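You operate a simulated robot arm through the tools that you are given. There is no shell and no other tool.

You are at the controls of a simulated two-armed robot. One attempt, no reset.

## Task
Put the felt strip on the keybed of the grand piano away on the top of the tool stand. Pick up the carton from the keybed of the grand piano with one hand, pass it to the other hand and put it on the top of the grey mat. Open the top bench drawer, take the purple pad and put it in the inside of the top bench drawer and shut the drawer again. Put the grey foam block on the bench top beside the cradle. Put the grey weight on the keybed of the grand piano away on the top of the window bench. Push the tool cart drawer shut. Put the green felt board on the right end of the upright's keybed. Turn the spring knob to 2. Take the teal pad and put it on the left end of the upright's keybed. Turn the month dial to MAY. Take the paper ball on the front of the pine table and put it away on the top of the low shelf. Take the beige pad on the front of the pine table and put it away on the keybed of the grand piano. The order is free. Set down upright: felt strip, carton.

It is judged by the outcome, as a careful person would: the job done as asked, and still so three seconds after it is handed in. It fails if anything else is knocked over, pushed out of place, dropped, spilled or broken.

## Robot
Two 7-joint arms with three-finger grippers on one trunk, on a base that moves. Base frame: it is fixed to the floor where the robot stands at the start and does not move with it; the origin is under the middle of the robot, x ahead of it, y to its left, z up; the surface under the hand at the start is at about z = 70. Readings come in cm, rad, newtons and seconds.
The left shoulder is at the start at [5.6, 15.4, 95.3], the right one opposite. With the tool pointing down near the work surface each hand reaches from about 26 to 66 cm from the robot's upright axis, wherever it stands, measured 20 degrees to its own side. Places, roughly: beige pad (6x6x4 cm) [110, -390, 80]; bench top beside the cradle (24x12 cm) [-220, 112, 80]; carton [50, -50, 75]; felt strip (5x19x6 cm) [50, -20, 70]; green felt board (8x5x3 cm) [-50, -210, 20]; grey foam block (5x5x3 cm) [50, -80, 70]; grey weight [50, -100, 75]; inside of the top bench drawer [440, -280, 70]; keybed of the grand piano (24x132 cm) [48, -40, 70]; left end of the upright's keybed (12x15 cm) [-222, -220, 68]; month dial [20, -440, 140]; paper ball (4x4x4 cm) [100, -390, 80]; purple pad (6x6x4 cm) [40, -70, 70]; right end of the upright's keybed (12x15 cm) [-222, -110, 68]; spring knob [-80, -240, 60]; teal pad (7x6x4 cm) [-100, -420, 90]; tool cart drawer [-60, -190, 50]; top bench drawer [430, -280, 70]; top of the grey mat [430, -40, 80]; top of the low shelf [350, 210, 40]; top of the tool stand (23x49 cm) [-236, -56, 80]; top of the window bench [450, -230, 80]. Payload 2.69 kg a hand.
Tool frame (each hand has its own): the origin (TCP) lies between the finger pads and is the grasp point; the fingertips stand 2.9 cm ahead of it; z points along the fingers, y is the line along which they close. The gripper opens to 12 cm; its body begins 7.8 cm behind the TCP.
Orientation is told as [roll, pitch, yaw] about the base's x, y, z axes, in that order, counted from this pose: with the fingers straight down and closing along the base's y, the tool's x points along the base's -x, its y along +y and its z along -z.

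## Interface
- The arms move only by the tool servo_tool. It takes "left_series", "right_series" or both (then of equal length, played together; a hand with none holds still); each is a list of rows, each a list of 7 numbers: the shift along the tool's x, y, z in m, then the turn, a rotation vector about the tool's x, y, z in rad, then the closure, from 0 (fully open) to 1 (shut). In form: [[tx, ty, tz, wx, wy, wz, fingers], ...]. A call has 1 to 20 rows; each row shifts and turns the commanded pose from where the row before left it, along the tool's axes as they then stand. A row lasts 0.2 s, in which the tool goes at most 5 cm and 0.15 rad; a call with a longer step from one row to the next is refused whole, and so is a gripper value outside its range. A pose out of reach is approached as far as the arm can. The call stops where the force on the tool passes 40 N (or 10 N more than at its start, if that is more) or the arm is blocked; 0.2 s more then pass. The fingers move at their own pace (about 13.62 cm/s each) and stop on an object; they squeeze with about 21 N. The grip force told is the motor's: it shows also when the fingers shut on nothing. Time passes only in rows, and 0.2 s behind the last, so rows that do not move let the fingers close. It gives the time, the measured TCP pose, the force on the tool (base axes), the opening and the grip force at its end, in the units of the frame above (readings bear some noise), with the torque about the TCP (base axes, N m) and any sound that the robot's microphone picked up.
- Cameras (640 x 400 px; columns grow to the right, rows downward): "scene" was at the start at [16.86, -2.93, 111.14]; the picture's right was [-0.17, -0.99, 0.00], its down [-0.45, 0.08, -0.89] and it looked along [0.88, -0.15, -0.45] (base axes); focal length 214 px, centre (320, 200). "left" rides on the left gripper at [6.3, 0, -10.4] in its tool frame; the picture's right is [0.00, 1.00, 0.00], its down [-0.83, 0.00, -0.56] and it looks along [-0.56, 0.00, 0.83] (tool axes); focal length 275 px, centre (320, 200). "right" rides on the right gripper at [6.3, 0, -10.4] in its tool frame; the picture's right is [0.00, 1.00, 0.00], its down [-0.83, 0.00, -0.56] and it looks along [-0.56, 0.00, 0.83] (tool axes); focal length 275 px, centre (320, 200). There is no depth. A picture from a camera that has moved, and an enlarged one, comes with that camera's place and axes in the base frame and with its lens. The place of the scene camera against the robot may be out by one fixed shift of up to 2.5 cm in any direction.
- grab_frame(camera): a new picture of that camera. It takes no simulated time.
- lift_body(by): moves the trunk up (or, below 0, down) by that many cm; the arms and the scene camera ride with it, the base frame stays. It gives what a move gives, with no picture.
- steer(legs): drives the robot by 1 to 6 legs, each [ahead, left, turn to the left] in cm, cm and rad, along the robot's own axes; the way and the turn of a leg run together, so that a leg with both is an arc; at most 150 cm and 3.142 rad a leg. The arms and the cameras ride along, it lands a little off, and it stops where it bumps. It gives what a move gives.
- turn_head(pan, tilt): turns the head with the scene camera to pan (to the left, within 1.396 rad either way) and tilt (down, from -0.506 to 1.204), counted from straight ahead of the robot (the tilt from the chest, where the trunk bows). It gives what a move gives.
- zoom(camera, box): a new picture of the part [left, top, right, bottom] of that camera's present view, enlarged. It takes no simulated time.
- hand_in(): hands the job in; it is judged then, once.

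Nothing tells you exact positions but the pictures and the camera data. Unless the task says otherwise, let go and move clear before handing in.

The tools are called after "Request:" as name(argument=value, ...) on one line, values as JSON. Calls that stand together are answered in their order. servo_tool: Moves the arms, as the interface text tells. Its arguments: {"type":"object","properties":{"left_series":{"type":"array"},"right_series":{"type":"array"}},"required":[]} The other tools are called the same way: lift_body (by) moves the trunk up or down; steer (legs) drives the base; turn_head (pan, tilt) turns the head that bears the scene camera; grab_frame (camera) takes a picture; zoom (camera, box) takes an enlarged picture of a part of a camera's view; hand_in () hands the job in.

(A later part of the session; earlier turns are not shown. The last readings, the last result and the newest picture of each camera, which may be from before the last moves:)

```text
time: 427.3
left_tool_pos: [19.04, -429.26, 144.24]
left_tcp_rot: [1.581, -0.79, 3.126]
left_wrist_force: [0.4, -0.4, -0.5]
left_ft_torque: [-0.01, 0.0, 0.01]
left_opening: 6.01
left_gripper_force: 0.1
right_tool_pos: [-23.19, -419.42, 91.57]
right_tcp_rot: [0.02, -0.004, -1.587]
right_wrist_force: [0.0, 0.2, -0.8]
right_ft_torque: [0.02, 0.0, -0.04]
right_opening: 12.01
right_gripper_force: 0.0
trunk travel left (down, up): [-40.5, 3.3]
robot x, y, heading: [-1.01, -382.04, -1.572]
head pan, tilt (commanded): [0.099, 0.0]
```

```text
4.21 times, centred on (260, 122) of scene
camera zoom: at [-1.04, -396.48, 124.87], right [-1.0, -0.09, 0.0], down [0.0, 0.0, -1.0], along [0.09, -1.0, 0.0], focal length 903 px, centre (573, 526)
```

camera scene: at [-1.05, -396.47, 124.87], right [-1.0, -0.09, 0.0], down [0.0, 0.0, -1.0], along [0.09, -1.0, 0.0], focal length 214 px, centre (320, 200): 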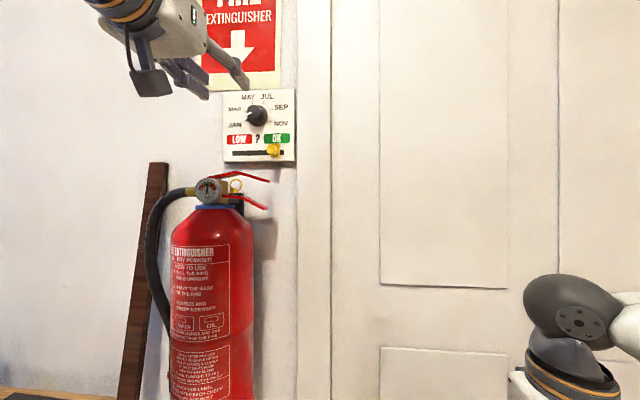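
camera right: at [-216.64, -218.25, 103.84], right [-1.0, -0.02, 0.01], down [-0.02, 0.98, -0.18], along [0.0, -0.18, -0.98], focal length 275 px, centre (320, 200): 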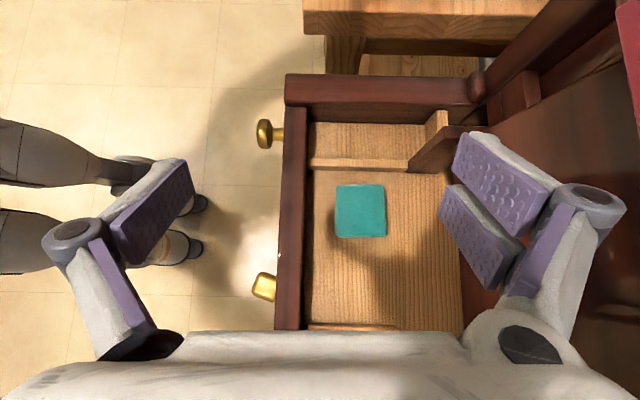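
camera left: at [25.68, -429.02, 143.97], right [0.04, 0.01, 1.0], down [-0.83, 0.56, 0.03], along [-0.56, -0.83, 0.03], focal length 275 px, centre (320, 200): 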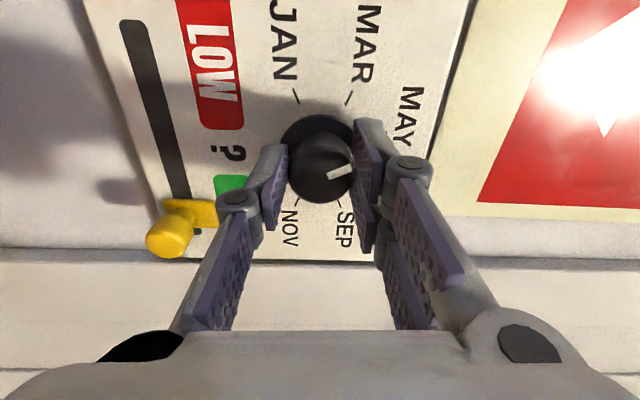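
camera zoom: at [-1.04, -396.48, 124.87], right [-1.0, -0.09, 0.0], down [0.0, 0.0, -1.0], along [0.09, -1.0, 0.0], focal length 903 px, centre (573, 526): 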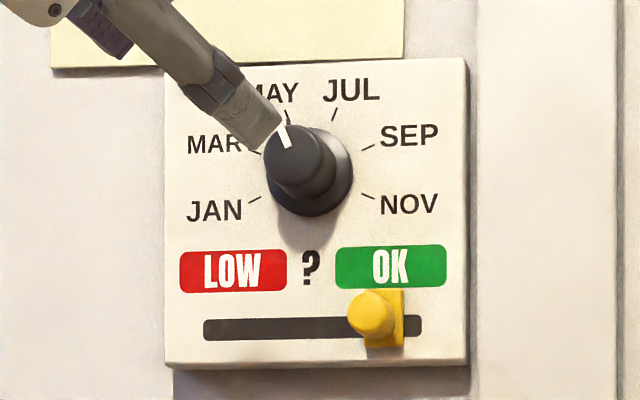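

The pointer tip sits right at the MAY tick. I back away and bring the left hand back to neutral.

Request:
steer(legs=[[-45, 0, 0]])

Request:
servo_tool(left_series=[[0, 0, 0, 0, 0, -0.15, 0], [0, 0, 0, 0, 0, -0.15, 0], [0, 0, 0, 0, 0, -0.15, 0], [0, 0, 0, 0, 0, -0.15, 0], [0, 0, 0, 0, 0, -0.15, 0], [0.04, 0, 0, 0, 0, 0, 0], [0.04, 0, 0, 0, 0, 0, 0], [0.04, 0, 0, 0, 0, 0, 0], [0.04, 0, 0, 0, 0, 0, 0], [0.04, 0, 0, 0, 0, 0, 0], [0.04, 0, 0, 0, 0, 0, 0], [0, 0, 0, 0, 0.14, 0, 0], [0, 0, 0, 0, 0.14, 0, 0], [0, 0, 0, 0, 0.14, 0, 0], [0, 0, 0, 0, 0.14, 0, 0], [0, 0, 0, 0, 0.14, 0, 0], [0, 0, 0, 0, 0.14, 0, 0], [0, 0, 0, 0, 0.14, 0, 0], [0, 0, 0, 0, 0.14, 0, 0], [0, 0, 0, 0, 0.14, 0, 0]])

Request:
servo_tool(left_series=[[0, 0, 0, 0, 0.14, 0, 0], [0, 0, 0, 0, 0.14, 0, 0], [0, 0, 0.04, 0, 0, 0, 0], [0, 0, 0.04, 0, 0, 0, 0], [0, 0, 0.03, 0, 0, 0, 0]])

Request:
turn_head(pan=0.7, tilt=0.5)

Request:
grab_frame(camera="scene")

```text
time: 430.1
left_tool_pos: [19.32, -384.1, 144.26]
left_tcp_rot: [1.58, -0.79, 3.124]
left_wrist_force: [0.2, 0.6, 0.8]
left_ft_torque: [0.03, 0.02, -0.01]
left_opening: 5.98
left_gripper_force: 0.0
right_tool_pos: [-22.98, -374.11, 91.56]
right_tcp_rot: [0.02, -0.003, -1.588]
right_wrist_force: [0.2, -0.6, 0.1]
right_ft_torque: [0.02, 0.01, 0.01]
right_opening: 11.99
right_gripper_force: 0.0
trunk travel left (down, up): [-40.5, 3.3]
robot x, y, heading: [-0.76, -336.68, -1.574]
head pan, tilt (commanded): [0.099, 0.0]
```

```text
time: 434.3
left_tool_pos: [19.9, -384.21, 120.1]
left_tcp_rot: [0.036, -0.315, -1.593]
left_wrist_force: [0.0, 0.1, -0.1]
left_ft_torque: [0.01, -0.02, 0.0]
left_opening: 12.01
left_gripper_force: 0.0
right_tool_pos: [-22.88, -374.25, 91.6]
right_tcp_rot: [0.022, -0.002, -1.587]
right_wrist_force: [-0.4, 0.5, 0.3]
right_ft_torque: [0.02, -0.02, 0.01]
right_opening: 11.99
right_gripper_force: 0.1
trunk travel left (down, up): [-40.5, 3.3]
robot x, y, heading: [-1.21, -336.59, -1.576]
head pan, tilt (commanded): [0.099, 0.0]
```

```text
time: 435.5
left_tool_pos: [22.8, -383.93, 105.65]
left_tcp_rot: [0.031, -0.036, -1.582]
left_wrist_force: [0.6, -0.3, -0.1]
left_ft_torque: [0.03, 0.0, 0.0]
left_opening: 11.98
left_gripper_force: 0.1
left hand out of reach, approached as far as the arm can: row 2
right_tool_pos: [-22.94, -374.19, 91.62]
right_tcp_rot: [0.02, -0.004, -1.589]
right_wrist_force: [-0.4, -0.8, 0.8]
right_ft_torque: [0.02, 0.01, 0.04]
right_opening: 12.0
right_gripper_force: 0.1
trunk travel left (down, up): [-40.5, 3.3]
robot x, y, heading: [-0.78, -336.71, -1.583]
head pan, tilt (commanded): [0.099, 0.0]
```

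```text
time: 436.5
left_tool_pos: [22.94, -383.91, 105.67]
left_tcp_rot: [0.03, -0.039, -1.581]
left_wrist_force: [-0.1, 0.5, 0.4]
left_ft_torque: [0.0, -0.01, -0.01]
left_opening: 12.02
left_gripper_force: 0.0
right_tool_pos: [-22.94, -374.18, 91.65]
right_tcp_rot: [0.019, -0.004, -1.588]
right_wrist_force: [0.6, -0.8, 0.5]
right_ft_torque: [0.0, -0.01, 0.02]
right_opening: 11.99
right_gripper_force: 0.0
trunk travel left (down, up): [-40.5, 3.3]
robot x, y, heading: [-0.46, -336.57, -1.58]
head pan, tilt (commanded): [0.7, 0.499]
```

```text
taken
camera scene: at [4.21, -349.32, 120.27], right [-0.77, -0.64, 0.0], down [-0.31, 0.37, -0.88], along [0.56, -0.68, -0.48], focal length 214 px, centre (320, 200)
```

scene: 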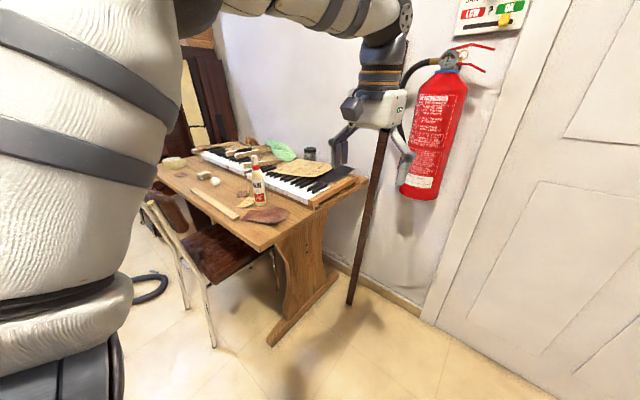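

Request:
zoom(camera="scene", box=[130, 130, 330, 260])

```text
3.08 times, centred on (230, 195) of scene
camera zoom: at [4.21, -349.32, 120.27], right [-0.77, -0.64, 0.0], down [-0.31, 0.37, -0.88], along [0.56, -0.68, -0.48], focal length 660 px, centre (597, 215)
```

zoom: 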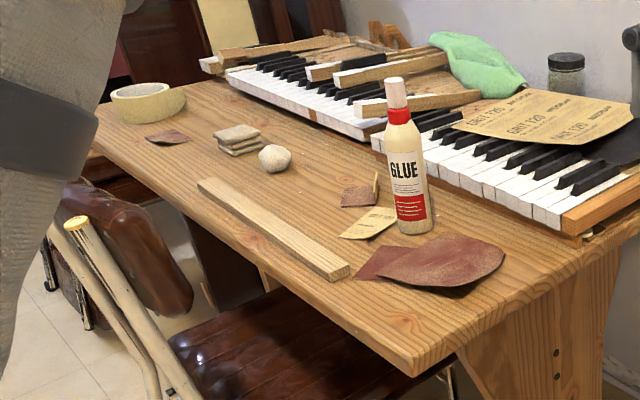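

Beige pad at about (112, −389) and paper ball at (100, −389), with a chair standing in front of the table (back at y ≈ −360, z ≤ 85). I'll reach over the chair back. I move back, raise the right hand and sidestep in front of the chair.

Request:
servo_tool(right_series=[[0, 0, -0.04, 0, 0, 0, 0], [0, 0, -0.04, 0, 0, 0, 0], [0, 0, -0.03, 0, 0, 0, 0]])

Request:
steer(legs=[[-22, 0, 0.01], [0, 98, 0]])

Request:
turn_head(pan=0.15, tilt=0.65)

Request:
grab_frame(camera="scene")

```text
time: 437.3
left_tool_pos: [22.9, -383.84, 105.71]
left_tcp_rot: [0.031, -0.037, -1.583]
left_wrist_force: [-0.1, -0.7, -0.2]
left_ft_torque: [-0.01, 0.03, -0.02]
left_opening: 11.99
left_gripper_force: 0.1
right_tool_pos: [-23.31, -374.03, 102.7]
right_tcp_rot: [0.02, -0.003, -1.587]
right_wrist_force: [-0.3, -0.6, -0.1]
right_ft_torque: [-0.01, 0.02, -0.01]
right_opening: 12.0
right_gripper_force: 0.0
trunk travel left (down, up): [-40.5, 3.3]
robot x, y, heading: [-0.78, -337.04, -1.577]
head pan, tilt (commanded): [0.7, 0.499]
```

```text
time: 446.5
left_tool_pos: [122.13, -363.23, 105.62]
left_tcp_rot: [0.031, -0.039, -1.594]
left_wrist_force: [-0.2, 0.3, 0.4]
left_ft_torque: [0.02, 0.01, 0.03]
left_opening: 11.97
left_gripper_force: 0.0
right_tool_pos: [76.11, -352.98, 102.67]
right_tcp_rot: [0.019, -0.003, -1.602]
right_wrist_force: [-0.2, 0.5, 0.3]
right_ft_torque: [-0.01, 0.01, 0.02]
right_opening: 11.99
right_gripper_force: 0.1
trunk travel left (down, up): [-40.5, 3.3]
robot x, y, heading: [99.4, -315.77, -1.589]
head pan, tilt (commanded): [0.7, 0.499]
```

```text
time: 447.5
left_tool_pos: [122.08, -363.36, 105.67]
left_tcp_rot: [0.031, -0.039, -1.596]
left_wrist_force: [0.4, 0.4, 0.1]
left_ft_torque: [0.0, 0.02, -0.05]
left_opening: 11.99
left_gripper_force: 0.1
right_tool_pos: [76.01, -352.92, 102.66]
right_tcp_rot: [0.018, -0.003, -1.602]
right_wrist_force: [0.2, 0.9, -0.5]
right_ft_torque: [0.04, -0.01, 0.01]
right_opening: 12.0
right_gripper_force: 0.0
trunk travel left (down, up): [-40.5, 3.3]
robot x, y, heading: [99.2, -315.9, -1.591]
head pan, tilt (commanded): [0.15, 0.649]
```

```text
taken
camera scene: at [99.3, -329.97, 118.93], right [-0.99, -0.13, 0.0], down [-0.08, 0.6, -0.8], along [0.1, -0.79, -0.6], focal length 214 px, centre (320, 200)
```

scene: 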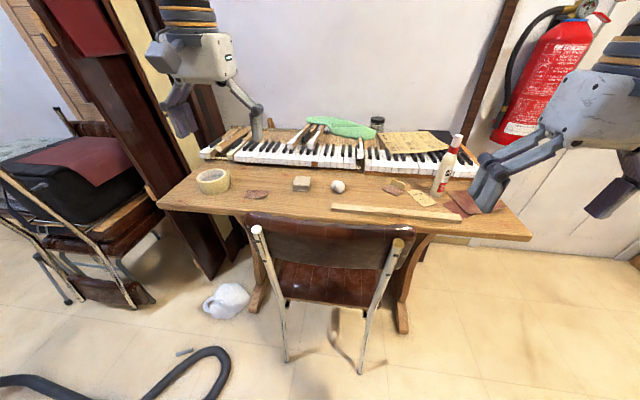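

Robot is in front of the chair. I move a little closer and bring the left hand over the beige pad.

Request:
steer(legs=[[9, 0, 0.02]])

Request:
servo_tool(left_series=[[-0.035, -0.018, 0, 0, 0, 0, 0], [-0.035, -0.018, 0, 0, 0, 0, 0], [-0.035, -0.018, 0, 0, 0, 0, 0], [-0.035, -0.018, 0.01, 0, 0, 0, 0], [-0.02, -0.01, 0.02, 0, 0, 0, 0], [0, 0, 0, 0, 0, 0, 0]])

Request:
grab_frame(camera="left")

Request:
grab_frame(camera="scene")

```text
time: 448.6
left_tool_pos: [122.84, -371.85, 105.66]
left_tcp_rot: [0.031, -0.038, -1.576]
left_wrist_force: [-0.1, 0.2, 0.6]
left_ft_torque: [0.02, -0.01, -0.02]
left_opening: 12.03
left_gripper_force: 0.2
right_tool_pos: [76.57, -362.24, 102.54]
right_tcp_rot: [0.02, -0.002, -1.583]
right_wrist_force: [-0.4, -0.3, -1.0]
right_ft_torque: [0.03, 0.02, 0.01]
right_opening: 11.98
right_gripper_force: 0.0
trunk travel left (down, up): [-40.5, 3.3]
robot x, y, heading: [99.24, -325.02, -1.572]
head pan, tilt (commanded): [0.15, 0.649]
```

```text
time: 450.0
left_tool_pos: [116.91, -380.77, 102.1]
left_tcp_rot: [0.031, -0.039, -1.576]
left_wrist_force: [0.1, 0.6, -0.8]
left_ft_torque: [0.01, 0.0, 0.02]
left_opening: 12.02
left_gripper_force: 0.1
left hand out of reach, approached as far as the arm can: row 3, 4, 5
right_tool_pos: [76.61, -362.23, 102.77]
right_tcp_rot: [0.019, -0.003, -1.583]
right_wrist_force: [-0.2, 0.4, -0.1]
right_ft_torque: [-0.01, -0.02, -0.01]
right_opening: 12.02
right_gripper_force: 0.0
trunk travel left (down, up): [-40.5, 3.3]
robot x, y, heading: [99.11, -324.89, -1.572]
head pan, tilt (commanded): [0.15, 0.649]
```

```text
taken
camera left: at [116.79, -374.19, 112.33], right [1.0, -0.01, 0.03], down [-0.03, -0.81, 0.59], along [0.02, -0.59, -0.81], focal length 275 px, centre (320, 200)
```

left: 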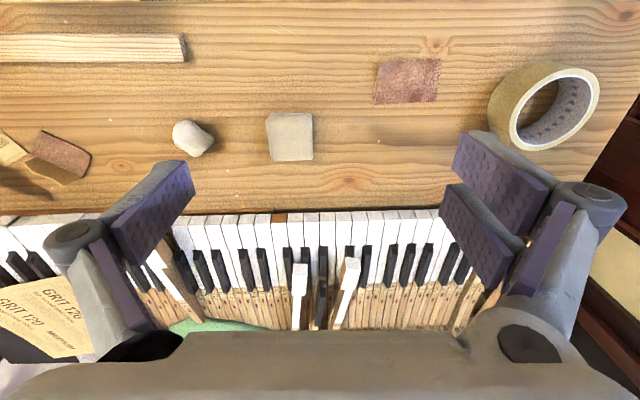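

```text
taken
camera scene: at [99.43, -338.9, 118.93], right [-0.99, -0.15, 0.0], down [-0.09, 0.6, -0.8], along [0.12, -0.79, -0.6], focal length 214 px, centre (320, 200)
```

scene: 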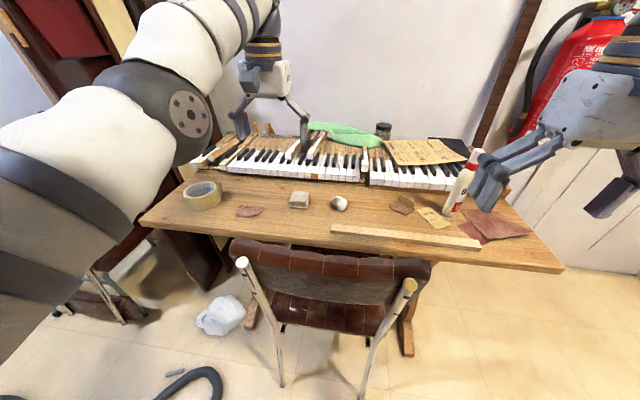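

Good top view: pad centre at about (114.1, −387), ball at (102, −388). I go down and forward over the pad.

Request:
servo_tool(left_series=[[-0.015, -0.007, 0.03, 0, 0.02, 0, 0], [-0.015, -0.007, 0.03, 0, 0.02, 0, 0], [-0.015, -0.007, 0.03, 0, 0, 0, 0], [-0.015, -0.007, 0.02, 0, 0, 0, 0], [0, 0, 0, 0, 0, 0, 0]])

Request:
grab_frame(camera="left")

```text
time: 451.2
left_tool_pos: [115.03, -382.41, 92.13]
left_tcp_rot: [0.031, 0.002, -1.576]
left_wrist_force: [0.4, 0.6, 0.1]
left_ft_torque: [0.02, -0.03, 0.02]
left_opening: 12.0
left_gripper_force: 0.1
left hand out of reach, approached as far as the arm can: row 1, 2, 3, 4
right_tool_pos: [76.68, -362.34, 102.69]
right_tcp_rot: [0.019, -0.004, -1.583]
right_wrist_force: [-0.6, -0.8, 0.0]
right_ft_torque: [-0.02, -0.02, 0.0]
right_opening: 12.01
right_gripper_force: 0.1
trunk travel left (down, up): [-40.5, 3.3]
robot x, y, heading: [98.69, -324.65, -1.571]
head pan, tilt (commanded): [0.15, 0.649]
```

```text
taken
camera left: at [114.84, -376.28, 102.54], right [1.0, -0.01, 0.03], down [-0.03, -0.83, 0.55], along [0.02, -0.55, -0.83], focal length 275 px, centre (320, 200)
```

left: 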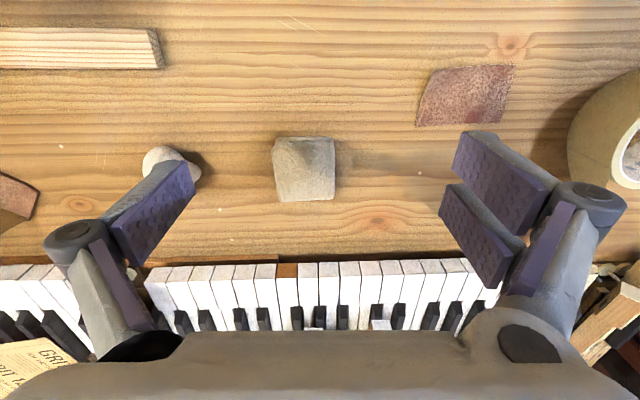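

Request:
servo_tool(left_series=[[0, -0.004, 0, 0, -0.12, 0, 0.29], [0, -0.004, 0, 0, -0.12, 0, 0.29], [0, -0.003, 0, 0, -0.12, 0, 0.29], [-0.0134, 0, 0.005, 0, 0, 0, 0.29], [-0.0134, 0, 0.005, 0, 0, 0, 0.29], [-0.0134, 0, 0.005, 0, 0, 0, 0.29], [0, 0, 0, 0, 0, 0, 0.29]])

Request:
grab_frame(camera="left")

```text
time: 452.8
left_tool_pos: [113.12, -390.11, 92.9]
left_tcp_rot: [0.036, -0.357, -1.59]
left_wrist_force: [0.5, -0.6, 0.3]
left_ft_torque: [0.01, 0.0, 0.02]
left_opening: 8.54
left_gripper_force: 0.1
left hand out of reach, approached as far as the arm can: row 1, 2, 3, 4, 5, 6
right_tool_pos: [76.63, -362.23, 102.54]
right_tcp_rot: [0.019, -0.002, -1.584]
right_wrist_force: [0.1, 0.3, 0.3]
right_ft_torque: [-0.02, 0.02, 0.01]
right_opening: 12.01
right_gripper_force: 0.0
trunk travel left (down, up): [-40.5, 3.3]
robot x, y, heading: [99.21, -324.87, -1.576]
head pan, tilt (commanded): [0.15, 0.649]
```

```text
taken
camera left: at [113.09, -380.7, 100.52], right [1.0, -0.01, 0.03], down [-0.03, -0.58, 0.81], along [0.01, -0.81, -0.58], focal length 275 px, centre (320, 200)
```

left: 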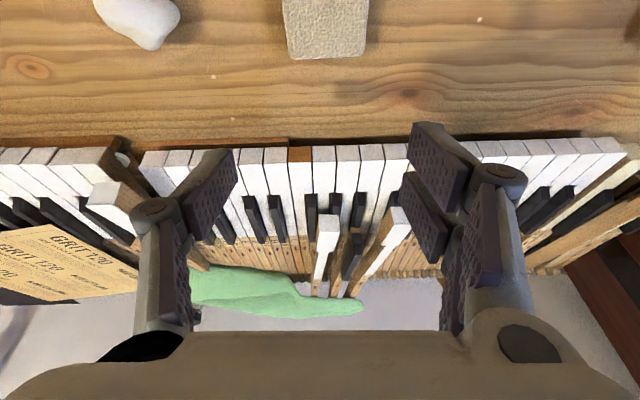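

Request:
servo_tool(left_series=[[0.032, 0.008, -0.012, 0, 0, 0, 0.29], [0.014, 0, 0.0375, 0, 0, 0, 0.29], [0.01, 0, 0.028, 0, 0, 0, 0.29], [0, 0, 0, 0, 0, 0, 0.29]])

Request:
grab_frame(camera="left")

Request:
grab_frame(camera="scene")

```text
time: 453.8
left_tool_pos: [113.47, -390.85, 86.45]
left_tcp_rot: [0.033, -0.355, -1.586]
left_wrist_force: [0.9, 0.2, 0.7]
left_ft_torque: [0.02, 0.03, 0.03]
left_opening: 8.5
left_gripper_force: 0.0
left hand out of reach, approached as far as the arm can: row 1, 2, 3
right_tool_pos: [76.7, -362.17, 102.78]
right_tcp_rot: [0.019, -0.003, -1.584]
right_wrist_force: [0.1, 0.5, 0.2]
right_ft_torque: [0.01, 0.0, 0.0]
right_opening: 12.01
right_gripper_force: 0.0
trunk travel left (down, up): [-40.5, 3.3]
robot x, y, heading: [98.81, -325.15, -1.572]
head pan, tilt (commanded): [0.15, 0.649]
```

```text
taken
camera left: at [113.44, -381.35, 94.06], right [1.0, -0.01, 0.03], down [-0.03, -0.58, 0.81], along [0.01, -0.81, -0.58], focal length 275 px, centre (320, 200)
```

left: 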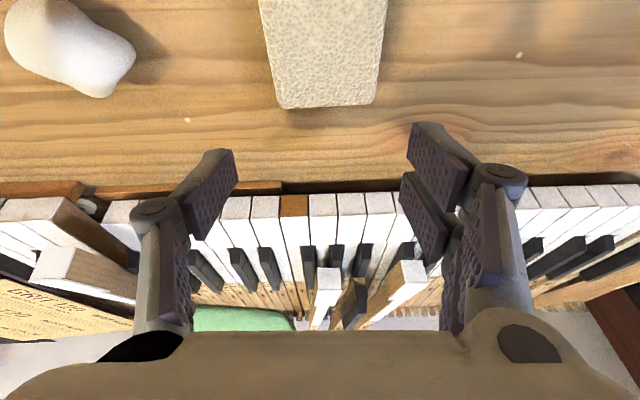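

```text
taken
camera scene: at [99.43, -338.93, 118.93], right [-0.99, -0.15, 0.0], down [-0.09, 0.6, -0.8], along [0.12, -0.79, -0.6], focal length 214 px, centre (320, 200)
```

scene: 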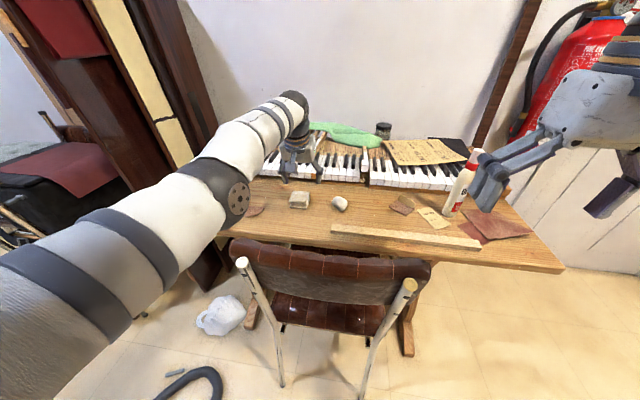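

Request:
servo_tool(left_series=[[0, 0, -0.005, 0, 0, 0, 0.29], [0, 0, 0, 0, 0, 0, 0.29]])

```text
time: 454.4
left_tool_pos: [113.52, -390.75, 86.87]
left_tcp_rot: [0.035, -0.355, -1.587]
left_wrist_force: [-0.1, 0.7, 0.3]
left_ft_torque: [0.0, -0.01, -0.03]
left_opening: 8.54
left_gripper_force: 0.2
right_tool_pos: [76.64, -362.26, 102.74]
right_tcp_rot: [0.02, -0.003, -1.582]
right_wrist_force: [1.2, 0.2, 0.0]
right_ft_torque: [-0.03, -0.06, 0.01]
right_opening: 12.02
right_gripper_force: 0.0
trunk travel left (down, up): [-40.5, 3.3]
robot x, y, heading: [98.65, -325.15, -1.573]
head pan, tilt (commanded): [0.15, 0.649]
```

Request:
servo_tool(left_series=[[0.0187, 0, -0.007, 0, 0, 0, 0.29], [0.0, 0, 0, 0, 0, 0, 0.29]])

```text
time: 455.0
left_tool_pos: [113.44, -390.83, 87.02]
left_tcp_rot: [0.036, -0.355, -1.588]
left_wrist_force: [0.2, -0.1, -0.2]
left_ft_torque: [0.02, -0.02, 0.0]
left_opening: 8.53
left_gripper_force: 0.0
left hand out of reach, approached as far as the arm can: row 1
right_tool_pos: [76.66, -362.36, 102.72]
right_tcp_rot: [0.019, -0.003, -1.582]
right_wrist_force: [-0.5, 0.8, -0.3]
right_ft_torque: [-0.04, 0.0, -0.01]
right_opening: 12.0
right_gripper_force: 0.1
trunk travel left (down, up): [-40.5, 3.3]
robot x, y, heading: [98.86, -325.0, -1.576]
head pan, tilt (commanded): [0.15, 0.649]
```

A wrist limit blocks moving back, so I shift the base back 3.5 cm instead.

Request:
steer(legs=[[-3.6, 0.4, 0]])

Request:
grab_frame(camera="left")

```text
time: 455.9
left_tool_pos: [113.92, -387.01, 87.07]
left_tcp_rot: [0.034, -0.357, -1.586]
left_wrist_force: [0.2, -0.4, -0.7]
left_ft_torque: [0.0, 0.01, 0.01]
left_opening: 8.52
left_gripper_force: 0.1
right_tool_pos: [77.03, -358.43, 102.78]
right_tcp_rot: [0.019, -0.003, -1.583]
right_wrist_force: [0.5, -0.3, -0.1]
right_ft_torque: [-0.06, -0.02, 0.0]
right_opening: 12.01
right_gripper_force: 0.1
trunk travel left (down, up): [-40.5, 3.3]
robot x, y, heading: [99.18, -321.49, -1.57]
head pan, tilt (commanded): [0.15, 0.649]
```

```text
taken
camera left: at [113.78, -377.6, 94.59], right [1.0, -0.01, 0.03], down [-0.03, -0.58, 0.81], along [0.01, -0.81, -0.58], focal length 275 px, centre (320, 200)
```

left: 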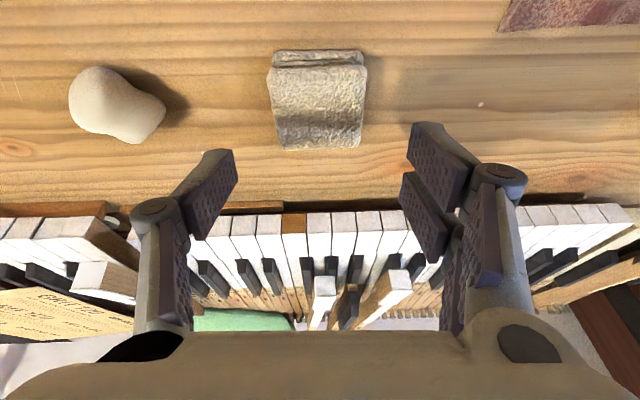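

Request:
servo_tool(left_series=[[0.0058, 0, 0.0156, 0, 0, 0, 0.29], [0.0058, 0, 0.0156, 0, 0, 0, 0.29], [0.0035, 0, 0.0094, 0, 0, 0, 0.29], [0, 0, 0, 0, 0, 0, 0.29]])

Request:
grab_frame(camera="left")

```text
time: 456.9
left_tool_pos: [113.94, -387.18, 82.55]
left_tcp_rot: [0.033, -0.357, -1.587]
left_wrist_force: [-0.1, -0.3, 0.3]
left_ft_torque: [0.01, 0.03, 0.01]
left_opening: 8.54
left_gripper_force: 0.1
right_tool_pos: [77.05, -358.59, 102.69]
right_tcp_rot: [0.021, -0.003, -1.584]
right_wrist_force: [-0.8, 0.3, -0.1]
right_ft_torque: [-0.01, 0.0, -0.01]
right_opening: 12.0
right_gripper_force: 0.1
trunk travel left (down, up): [-40.5, 3.3]
robot x, y, heading: [99.19, -321.22, -1.574]
head pan, tilt (commanded): [0.15, 0.649]
```

```text
taken
camera left: at [113.9, -377.78, 90.12], right [1.0, -0.01, 0.03], down [-0.03, -0.59, 0.81], along [0.01, -0.81, -0.58], focal length 275 px, centre (320, 200)
```

left: 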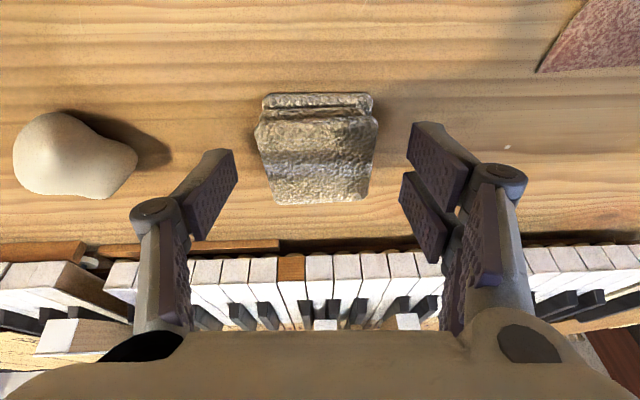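

Request:
servo_tool(left_series=[[-0.0046, 0, 0.0135, 0, 0, 0, 0.29], [0, 0, 0, 0, 0, 0, 0.29], [0, 0, 0, 0, 0, 0, 0.4], [0, 0, 0, 0, 0, 0, 0.6], [0, 0, 0, 0, 0, 0, 1], [0, 0, 0, 0, 0, 0, 1]])

Request:
grab_frame(camera="left")

```text
time: 458.3
left_tool_pos: [114.14, -387.36, 81.39]
left_tcp_rot: [0.036, -0.358, -1.587]
left_wrist_force: [0.2, 0.6, 1.7]
left_ft_torque: [-0.01, -0.04, 0.01]
left_opening: 5.34
left_gripper_force: 21.1
left hand out of reach, approached as far as the arm can: row 1
right_tool_pos: [77.01, -358.68, 102.74]
right_tcp_rot: [0.02, -0.005, -1.583]
right_wrist_force: [-0.2, 0.9, 0.3]
right_ft_torque: [0.04, -0.03, 0.02]
right_opening: 12.01
right_gripper_force: 0.1
trunk travel left (down, up): [-40.5, 3.3]
robot x, y, heading: [99.21, -321.17, -1.567]
head pan, tilt (commanded): [0.15, 0.649]
```

```text
taken
camera left: at [114.09, -377.88, 89.04], right [1.0, -0.01, 0.03], down [-0.03, -0.58, 0.81], along [0.01, -0.81, -0.58], focal length 275 px, centre (320, 200)
```

left: 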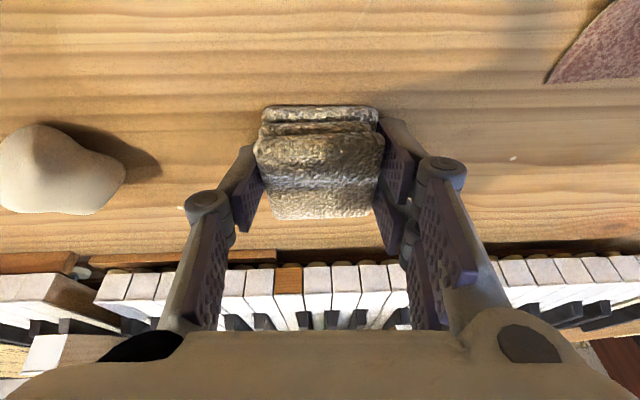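

The beige pad is gripped. I lift it and retract the left arm a bit.

Request:
servo_tool(left_series=[[-0.0035, 0, -0.0094, 0, 0, 0, 1], [-0.007, 0, -0.0187, 0, 0, 0, 1], [-0.01, 0, -0.028, 0, 0, 0, 1], [-0.01, 0, -0.028, 0, 0.05, 0, 1], [0, 0, -0.03, 0, 0.05, 0, 1], [0, 0, -0.03, 0, 0.05, 0, 1], [0.0, 0.01, -0.03, 0, 0.05, 0, 1], [0.02, 0.03, 0, 0, 0.05, 0, 1], [0.03, 0.03, 0, 0, 0.05, 0, 1], [0.03, 0.03, 0, 0, 0, 0, 1]])

Request:
grab_frame(camera="scene")

Request:
grab_frame(camera="left")

```text
time: 460.5
left_tool_pos: [124.24, -378.69, 98.92]
left_tcp_rot: [0.033, -0.056, -1.575]
left_wrist_force: [0.4, 0.3, -0.1]
left_ft_torque: [0.0, 0.04, 0.03]
left_opening: 5.35
left_gripper_force: 21.7
left hand out of reach, approached as far as the arm can: row 4, 5, 6, 7, 8, 9, 10
right_tool_pos: [76.97, -358.61, 102.77]
right_tcp_rot: [0.021, -0.003, -1.583]
right_wrist_force: [1.1, 0.6, -0.7]
right_ft_torque: [0.01, -0.01, 0.01]
right_opening: 12.01
right_gripper_force: 0.0
trunk travel left (down, up): [-40.5, 3.3]
robot x, y, heading: [99.23, -321.43, -1.574]
head pan, tilt (commanded): [0.15, 0.649]
```

```text
taken
camera scene: at [99.88, -335.28, 118.93], right [-0.99, -0.15, 0.0], down [-0.09, 0.6, -0.8], along [0.12, -0.79, -0.6], focal length 214 px, centre (320, 200)
```

scene: 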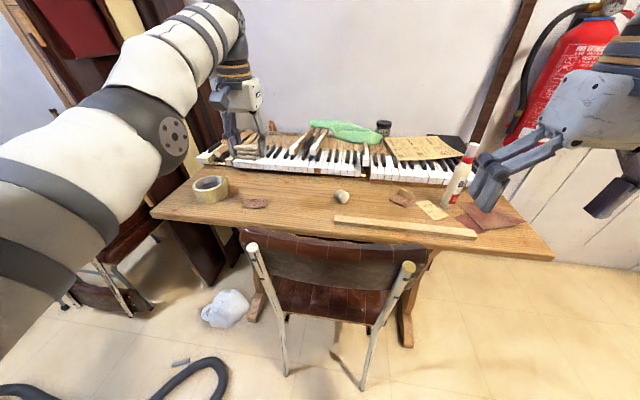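

```text
taken
camera left: at [124.1, -371.97, 109.06], right [1.0, -0.01, 0.03], down [-0.03, -0.8, 0.6], along [0.02, -0.6, -0.8], focal length 275 px, centre (320, 200)
```

left: 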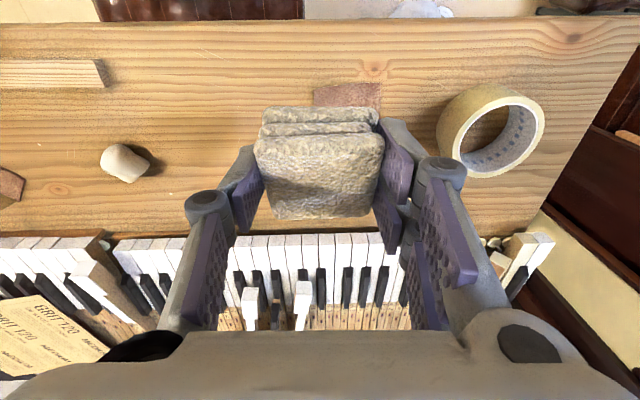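

Request:
servo_tool(left_series=[[0.03, 0, 0, 0, 0.03, 0, 1], [0.03, 0, 0, 0, 0.03, 0, 1], [0.03, 0, 0, 0, 0, 0, 1], [0.03, 0, 0, 0, 0, 0, 1], [0, 0, 0, 0, 0, 0, 1]])

Request:
grab_frame(camera="scene")

```text
time: 461.7
left_tool_pos: [124.6, -376.6, 101.75]
left_tcp_rot: [0.034, 0.002, -1.576]
left_wrist_force: [0.1, 0.5, -0.8]
left_ft_torque: [0.01, 0.03, -0.01]
left_opening: 5.31
left_gripper_force: 21.0
left hand out of reach, approached as far as the arm can: row 1, 2, 3, 4
right_tool_pos: [77.05, -358.73, 102.75]
right_tcp_rot: [0.018, -0.003, -1.583]
right_wrist_force: [-0.4, -1.3, 0.0]
right_ft_torque: [-0.03, 0.0, 0.01]
right_opening: 12.03
right_gripper_force: 0.1
trunk travel left (down, up): [-40.5, 3.3]
robot x, y, heading: [99.6, -321.36, -1.574]
head pan, tilt (commanded): [0.15, 0.649]
```

```text
taken
camera scene: at [99.83, -335.3, 118.92], right [-0.99, -0.15, 0.0], down [-0.09, 0.6, -0.8], along [0.12, -0.79, -0.6], focal length 214 px, centre (320, 200)
```

scene: 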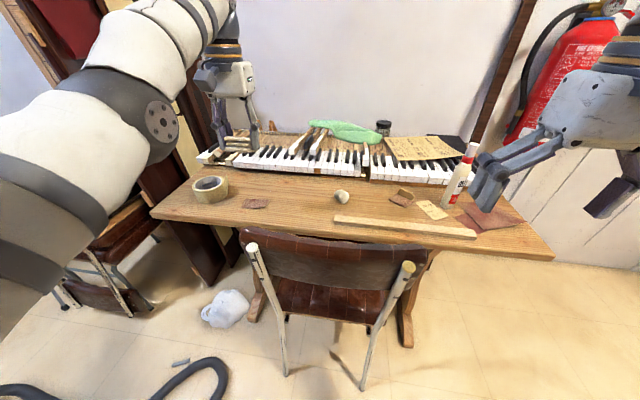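

Request:
servo_tool(left_series=[[0.01, -0.03, -0.01, 0, 0, 0, 1], [0.01, -0.03, -0.01, 0, 0, 0, 1], [0.02, -0.02, -0.01, 0, 0, 0, 1], [0.02, 0, -0.01, 0, 0, 0, 1], [0, 0, 0, 0, 0, 0, 1]])

Request:
grab_frame(camera="scene")

```text
time: 462.9
left_tool_pos: [117.04, -374.64, 105.58]
left_tcp_rot: [0.033, 0.007, -1.576]
left_wrist_force: [-0.2, 0.3, -0.5]
left_ft_torque: [0.01, 0.02, -0.01]
left_opening: 5.32
left_gripper_force: 21.1
left hand out of reach, approached as far as the arm can: row 1, 2, 3, 4
right_tool_pos: [77.08, -358.62, 102.66]
right_tcp_rot: [0.021, -0.004, -1.581]
right_wrist_force: [0.0, 0.7, -1.1]
right_ft_torque: [-0.02, 0.0, 0.02]
right_opening: 11.99
right_gripper_force: 0.1
trunk travel left (down, up): [-40.5, 3.3]
robot x, y, heading: [99.0, -321.18, -1.573]
head pan, tilt (commanded): [0.15, 0.649]
```

```text
taken
camera scene: at [99.84, -335.3, 118.92], right [-0.99, -0.15, 0.0], down [-0.09, 0.6, -0.8], along [0.12, -0.79, -0.6], focal length 214 px, centre (320, 200)
```

scene: 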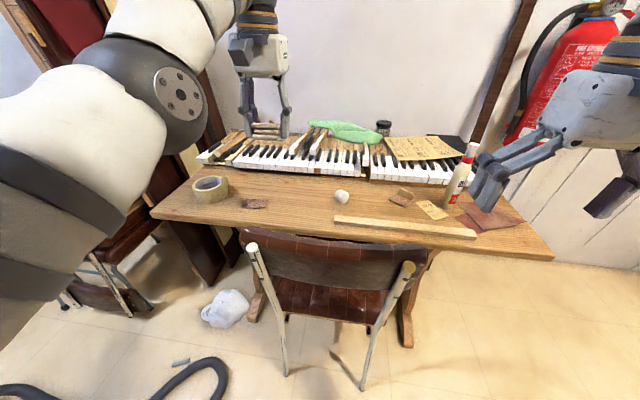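

Request:
servo_tool(left_series=[[0.02, -0.01, 0.03, 0, 0, 0, 1], [0.02, -0.01, 0.03, 0, 0, 0, 1], [0.02, -0.01, 0.03, 0, 0, 0, 1], [0.02, -0.01, 0.03, 0, 0, 0, 1], [0, 0, 0, 0, 0, 0, 1]])

```text
time: 464.1
left_tool_pos: [112.67, -376.87, 97.98]
left_tcp_rot: [0.032, 0.002, -1.575]
left_wrist_force: [0.3, 0.7, -0.3]
left_ft_torque: [-0.01, -0.01, 0.01]
left_opening: 5.34
left_gripper_force: 20.8
left hand out of reach, approached as far as the arm can: row 1, 2, 3, 4
right_tool_pos: [77.01, -358.56, 102.75]
right_tcp_rot: [0.02, -0.003, -1.582]
right_wrist_force: [-0.5, -0.2, 0.7]
right_ft_torque: [0.0, 0.04, 0.01]
right_opening: 11.99
right_gripper_force: 0.1
trunk travel left (down, up): [-40.5, 3.3]
robot x, y, heading: [99.4, -320.92, -1.575]
head pan, tilt (commanded): [0.15, 0.649]
```

The left arm is now in an elbow-low posture where a forward-pitched hand is comfortable, so I pitch the hand forward and then retract.

Request:
servo_tool(left_series=[[0, 0, 0, 0, -0.14, 0, 1], [0, 0, 0, 0, -0.14, 0, 1], [0, 0, 0, 0, -0.14, 0, 1], [0, 0, 0, 0, -0.14, 0, 1], [0, 0, 0, 0, -0.14, 0, 1], [0, 0, 0, 0, -0.14, 0, 1], [0.02, 0, -0.027, 0, 0, 0, 1], [0.02, 0, -0.027, 0, 0, 0, 1], [0.02, 0, -0.027, 0, 0, 0, 1], [0.02, 0, -0.027, 0, 0, 0, 1], [0, 0, 0, 0, 0, 0, 1]])

Request:
grab_frame(camera="scene")

```text
time: 466.5
left_tool_pos: [108.6, -382.6, 109.42]
left_tcp_rot: [0.041, -0.468, -1.593]
left_wrist_force: [0.4, -0.1, 0.2]
left_ft_torque: [-0.04, -0.02, -0.01]
left_opening: 5.33
left_gripper_force: 21.1
left hand out of reach, approached as far as the arm can: row 1, 2, 3, 4, 5, 6, 7, 8, 9, 10
right_tool_pos: [77.09, -358.62, 102.6]
right_tcp_rot: [0.018, -0.002, -1.582]
right_wrist_force: [0.6, -0.1, -0.1]
right_ft_torque: [-0.03, -0.02, 0.04]
right_opening: 11.99
right_gripper_force: 0.1
trunk travel left (down, up): [-40.5, 3.3]
robot x, y, heading: [99.83, -321.14, -1.573]
head pan, tilt (commanded): [0.15, 0.649]
```

```text
taken
camera scene: at [99.83, -335.3, 118.92], right [-0.99, -0.15, 0.0], down [-0.09, 0.6, -0.8], along [0.12, -0.79, -0.6], focal length 214 px, centre (320, 200)
```

scene: 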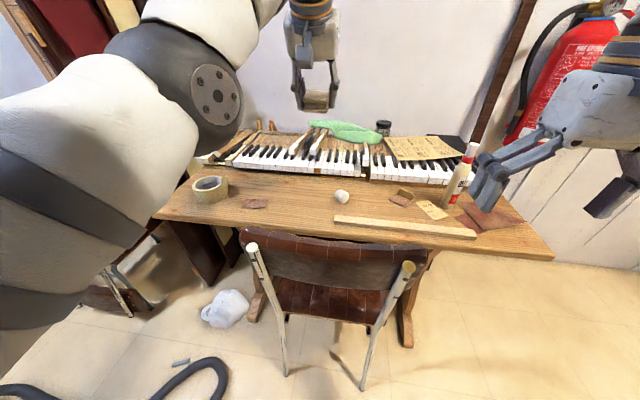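

Request:
servo_tool(left_series=[[0, 0, 0, 0, 0.1, 0.1, 1], [0, 0, 0, 0, 0.1, 0.1, 1], [0, 0, 0, 0, 0.1, 0.1, 1], [0, 0, 0, 0, 0.1, 0.1, 1], [0, 0, 0, 0, 0.05, 0.1, 1], [0.03, 0, 0, 0, 0, 0, 1], [0.03, 0, 0, 0, 0, 0, 1], [0.03, 0, 0, 0, 0, 0, 1], [0, 0, 0, 0, 0, 0, 1]])

Request:
grab_frame(camera="scene")

```text
time: 468.5
left_tool_pos: [115.6, -366.19, 106.59]
left_tcp_rot: [0.137, 0.028, -2.058]
left_wrist_force: [0.1, 0.3, 0.0]
left_ft_torque: [-0.02, -0.03, 0.01]
left_opening: 5.27
left_gripper_force: 21.4
left hand out of reach, approached as far as the arm can: row 1, 2, 3, 4, 5
right_tool_pos: [76.93, -358.72, 102.79]
right_tcp_rot: [0.021, -0.001, -1.584]
right_wrist_force: [0.5, 0.6, 0.1]
right_ft_torque: [0.0, -0.03, 0.0]
right_opening: 12.02
right_gripper_force: 0.0
trunk travel left (down, up): [-40.5, 3.3]
robot x, y, heading: [99.52, -321.07, -1.57]
head pan, tilt (commanded): [0.15, 0.649]
```

```text
taken
camera scene: at [99.78, -335.33, 118.91], right [-0.99, -0.15, 0.0], down [-0.09, 0.6, -0.8], along [0.12, -0.79, -0.6], focal length 214 px, centre (320, 200)
```

scene: 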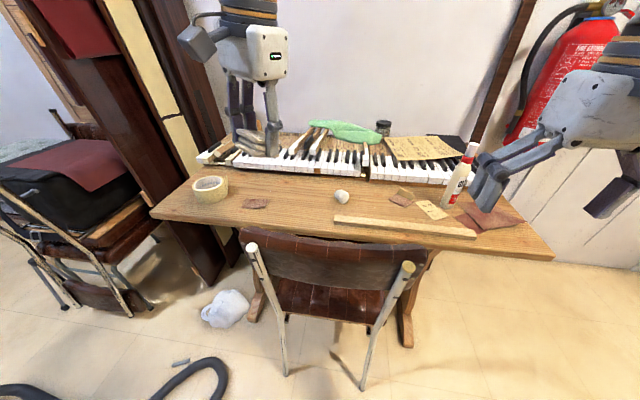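

That freed the arm: it retracts well now. I turn the wrist back to straight and check it still retracts.

Request:
servo_tool(left_series=[[0.02, 0, 0, 0, 0, -0.1, 1], [0.02, 0, 0, 0, 0, -0.1, 1], [0.01, 0, 0, 0, 0, -0.1, 1], [0, 0, 0, 0, 0, -0.1, 1], [0, 0, 0, 0, 0, -0.09, 1], [0, 0, 0, 0, 0, 0, 1]])

Request:
grab_frame(camera="left")

```text
time: 469.9
left_tool_pos: [117.43, -361.42, 106.82]
left_tcp_rot: [0.135, -0.039, -1.571]
left_wrist_force: [0.7, 0.3, 0.0]
left_ft_torque: [-0.01, 0.01, -0.01]
left_opening: 5.33
left_gripper_force: 21.0
right_tool_pos: [76.99, -358.77, 102.79]
right_tcp_rot: [0.02, -0.002, -1.583]
right_wrist_force: [0.2, -0.2, 0.2]
right_ft_torque: [-0.01, -0.02, -0.01]
right_opening: 12.01
right_gripper_force: 0.0
trunk travel left (down, up): [-40.5, 3.3]
robot x, y, heading: [99.78, -321.05, -1.568]
head pan, tilt (commanded): [0.15, 0.649]
```

```text
taken
camera left: at [116.25, -354.94, 116.98], right [0.99, 0.0, 0.13], down [-0.08, -0.81, 0.58], along [0.11, -0.59, -0.8], focal length 275 px, centre (320, 200)
```

left: 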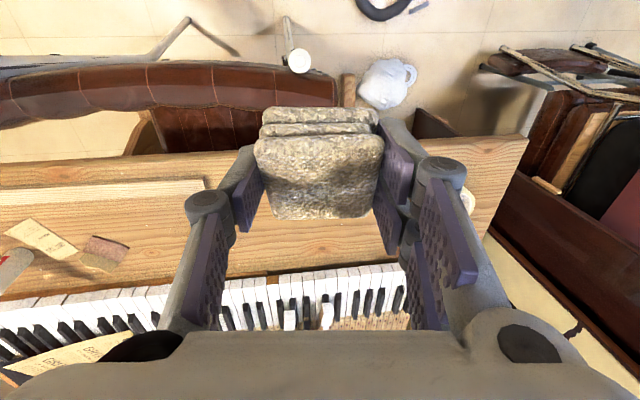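

Request:
servo_tool(left_series=[[0, 0, 0, 0.065, 0.02, 0, 1], [0, 0, 0, 0.065, 0.02, 0, 1], [0, 0, 0, 0, 0, 0, 1]])

Request:
steer(legs=[[4, 8, 0]])

Request:
servo_tool(right_series=[[-0.03, 0.0243, 0, 0, 0, 0, 0], [-0.03, 0.0243, 0, 0, 0, 0, 0], [-0.03, 0.0243, 0, 0, 0, 0, 0], [-0.03, 0.0243, 0, 0, 0, 0, 0], [-0.03, 0.0243, 0, 0, 0, 0, 0.3], [-0.02, 0.0243, 0.01, 0, -0.1, 0, 0.4], [-0.01, 0.0243, 0.02, 0, -0.1, 0, 0.4], [0, 0, 0.0, 0, -0.1, 0, 0.4], [0, 0, 0, 0, -0.1, 0, 0.4], [0, 0, 0, 0, 0, 0, 0.4]])

Request:
grab_frame(camera="right")

Request:
grab_frame(camera="scene")

```text
time: 470.7
left_tool_pos: [117.6, -361.53, 106.8]
left_tcp_rot: [0.003, 0.003, -1.568]
left_wrist_force: [-0.5, 0.4, 0.2]
left_ft_torque: [0.01, 0.01, 0.02]
left_opening: 5.31
left_gripper_force: 21.3
right_tool_pos: [77.0, -358.63, 102.72]
right_tcp_rot: [0.018, -0.004, -1.584]
right_wrist_force: [-0.4, 0.4, 0.2]
right_ft_torque: [0.01, 0.0, -0.02]
right_opening: 12.0
right_gripper_force: 0.1
trunk travel left (down, up): [-40.5, 3.3]
robot x, y, heading: [99.04, -321.18, -1.578]
head pan, tilt (commanded): [0.15, 0.649]
```

```text
time: 471.9
left_tool_pos: [125.41, -365.6, 106.86]
left_tcp_rot: [0.003, 0.001, -1.569]
left_wrist_force: [0.7, 0.4, 0.3]
left_ft_torque: [0.02, 0.04, 0.02]
left_opening: 5.32
left_gripper_force: 21.4
right_tool_pos: [84.84, -362.51, 102.7]
right_tcp_rot: [0.019, -0.004, -1.583]
right_wrist_force: [-1.0, 0.1, -0.7]
right_ft_torque: [-0.03, -0.01, 0.02]
right_opening: 12.01
right_gripper_force: 0.1
trunk travel left (down, up): [-40.5, 3.3]
robot x, y, heading: [107.22, -325.07, -1.575]
head pan, tilt (commanded): [0.15, 0.649]
```

```text
time: 474.1
left_tool_pos: [125.3, -365.52, 106.84]
left_tcp_rot: [0.002, 0.0, -1.569]
left_wrist_force: [-0.5, -0.7, -0.2]
left_ft_torque: [0.03, 0.01, 0.05]
left_opening: 5.31
left_gripper_force: 21.2
right_tool_pos: [101.65, -380.9, 100.17]
right_tcp_rot: [0.024, -0.404, -1.591]
right_wrist_force: [0.2, -1.3, -0.5]
right_ft_torque: [0.01, 0.0, 0.01]
right_opening: 7.23
right_gripper_force: 0.1
trunk travel left (down, up): [-40.5, 3.3]
robot x, y, heading: [106.88, -325.15, -1.573]
head pan, tilt (commanded): [0.15, 0.649]
```

```text
taken
camera right: at [101.67, -371.05, 107.24], right [1.0, -0.01, 0.02], down [-0.02, -0.55, 0.84], along [0.0, -0.84, -0.55], focal length 275 px, centre (320, 200)
```

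right: 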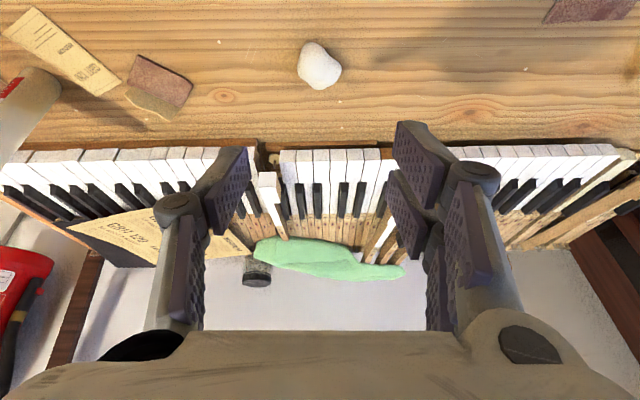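

```text
taken
camera scene: at [107.65, -339.27, 118.92], right [-0.99, -0.15, 0.0], down [-0.09, 0.6, -0.8], along [0.12, -0.79, -0.6], focal length 214 px, centre (320, 200)
```

scene: 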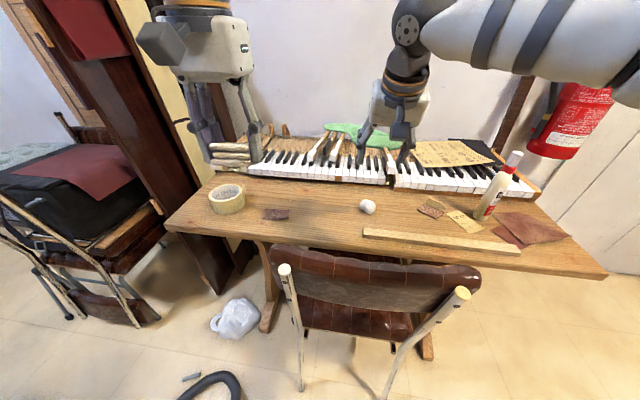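

Request:
servo_tool(right_series=[[0.0015, 0, 0.0324, 0, 0, 0, 0.4], [0.0015, 0, 0.0324, 0, 0, 0, 0.4], [0.0015, 0, 0.0324, 0, 0, 0, 0.4], [0.0015, 0, 0.0324, 0, 0, 0, 0.4], [0.0015, 0, 0.0324, 0, 0, 0, 0.4], [0, 0, 0, 0, 0, 0, 0.4]])

Request:
grab_frame(camera="right")

```text
time: 475.6
left_tool_pos: [125.36, -365.38, 106.85]
left_tcp_rot: [0.003, -0.002, -1.569]
left_wrist_force: [-0.5, 0.5, -0.8]
left_ft_torque: [0.0, 0.0, 0.0]
left_opening: 5.34
left_gripper_force: 20.9
right_tool_pos: [101.96, -386.78, 85.05]
right_tcp_rot: [0.021, -0.403, -1.589]
right_wrist_force: [-0.4, 0.9, -0.3]
right_ft_torque: [0.01, 0.03, -0.01]
right_opening: 7.19
right_gripper_force: 0.0
trunk travel left (down, up): [-40.5, 3.3]
robot x, y, heading: [107.01, -325.11, -1.576]
head pan, tilt (commanded): [0.15, 0.649]
```

```text
taken
camera right: at [101.79, -376.83, 92.1], right [1.0, -0.01, 0.02], down [-0.02, -0.55, 0.84], along [0.0, -0.84, -0.55], focal length 275 px, centre (320, 200)
```

right: 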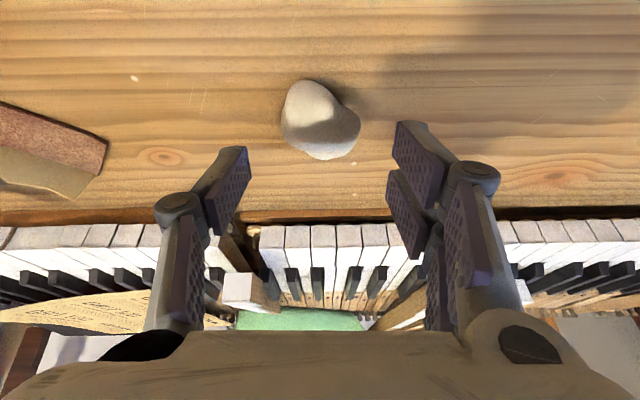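

Request:
servo_tool(right_series=[[0.0042, 0, 0.0112, 0, 0, 0, 0.4], [0.0042, 0, 0.0112, 0, 0, 0, 0.4], [0.0042, 0, 0.0112, 0, 0, 0, 0.4], [0, 0, 0, 0, 0, 0, 0.4]])

Request:
grab_frame(camera="right")

```text
time: 476.6
left_tool_pos: [125.31, -365.48, 106.92]
left_tcp_rot: [0.005, 0.002, -1.57]
left_wrist_force: [0.3, -0.1, -0.5]
left_ft_torque: [0.0, 0.0, -0.01]
left_opening: 5.32
left_gripper_force: 21.4
right_tool_pos: [102.02, -386.97, 81.32]
right_tcp_rot: [0.022, -0.403, -1.592]
right_wrist_force: [0.6, -0.1, 0.9]
right_ft_torque: [0.0, 0.06, 0.0]
right_opening: 7.19
right_gripper_force: 0.0
trunk travel left (down, up): [-40.5, 3.3]
robot x, y, heading: [107.55, -325.3, -1.572]
head pan, tilt (commanded): [0.15, 0.649]
```

```text
taken
camera right: at [101.94, -376.96, 88.41], right [1.0, -0.01, 0.02], down [-0.02, -0.55, 0.84], along [0.0, -0.84, -0.55], focal length 275 px, centre (320, 200)
```

right: 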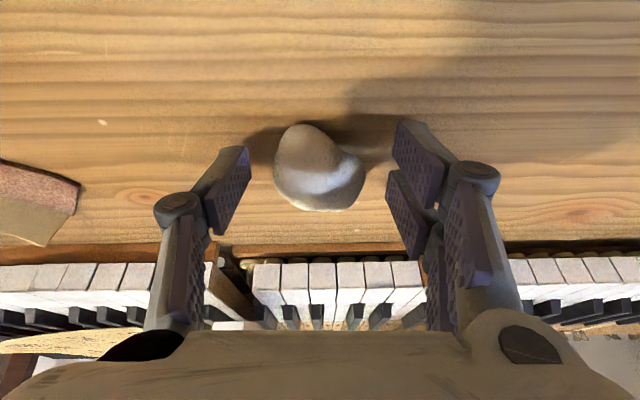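

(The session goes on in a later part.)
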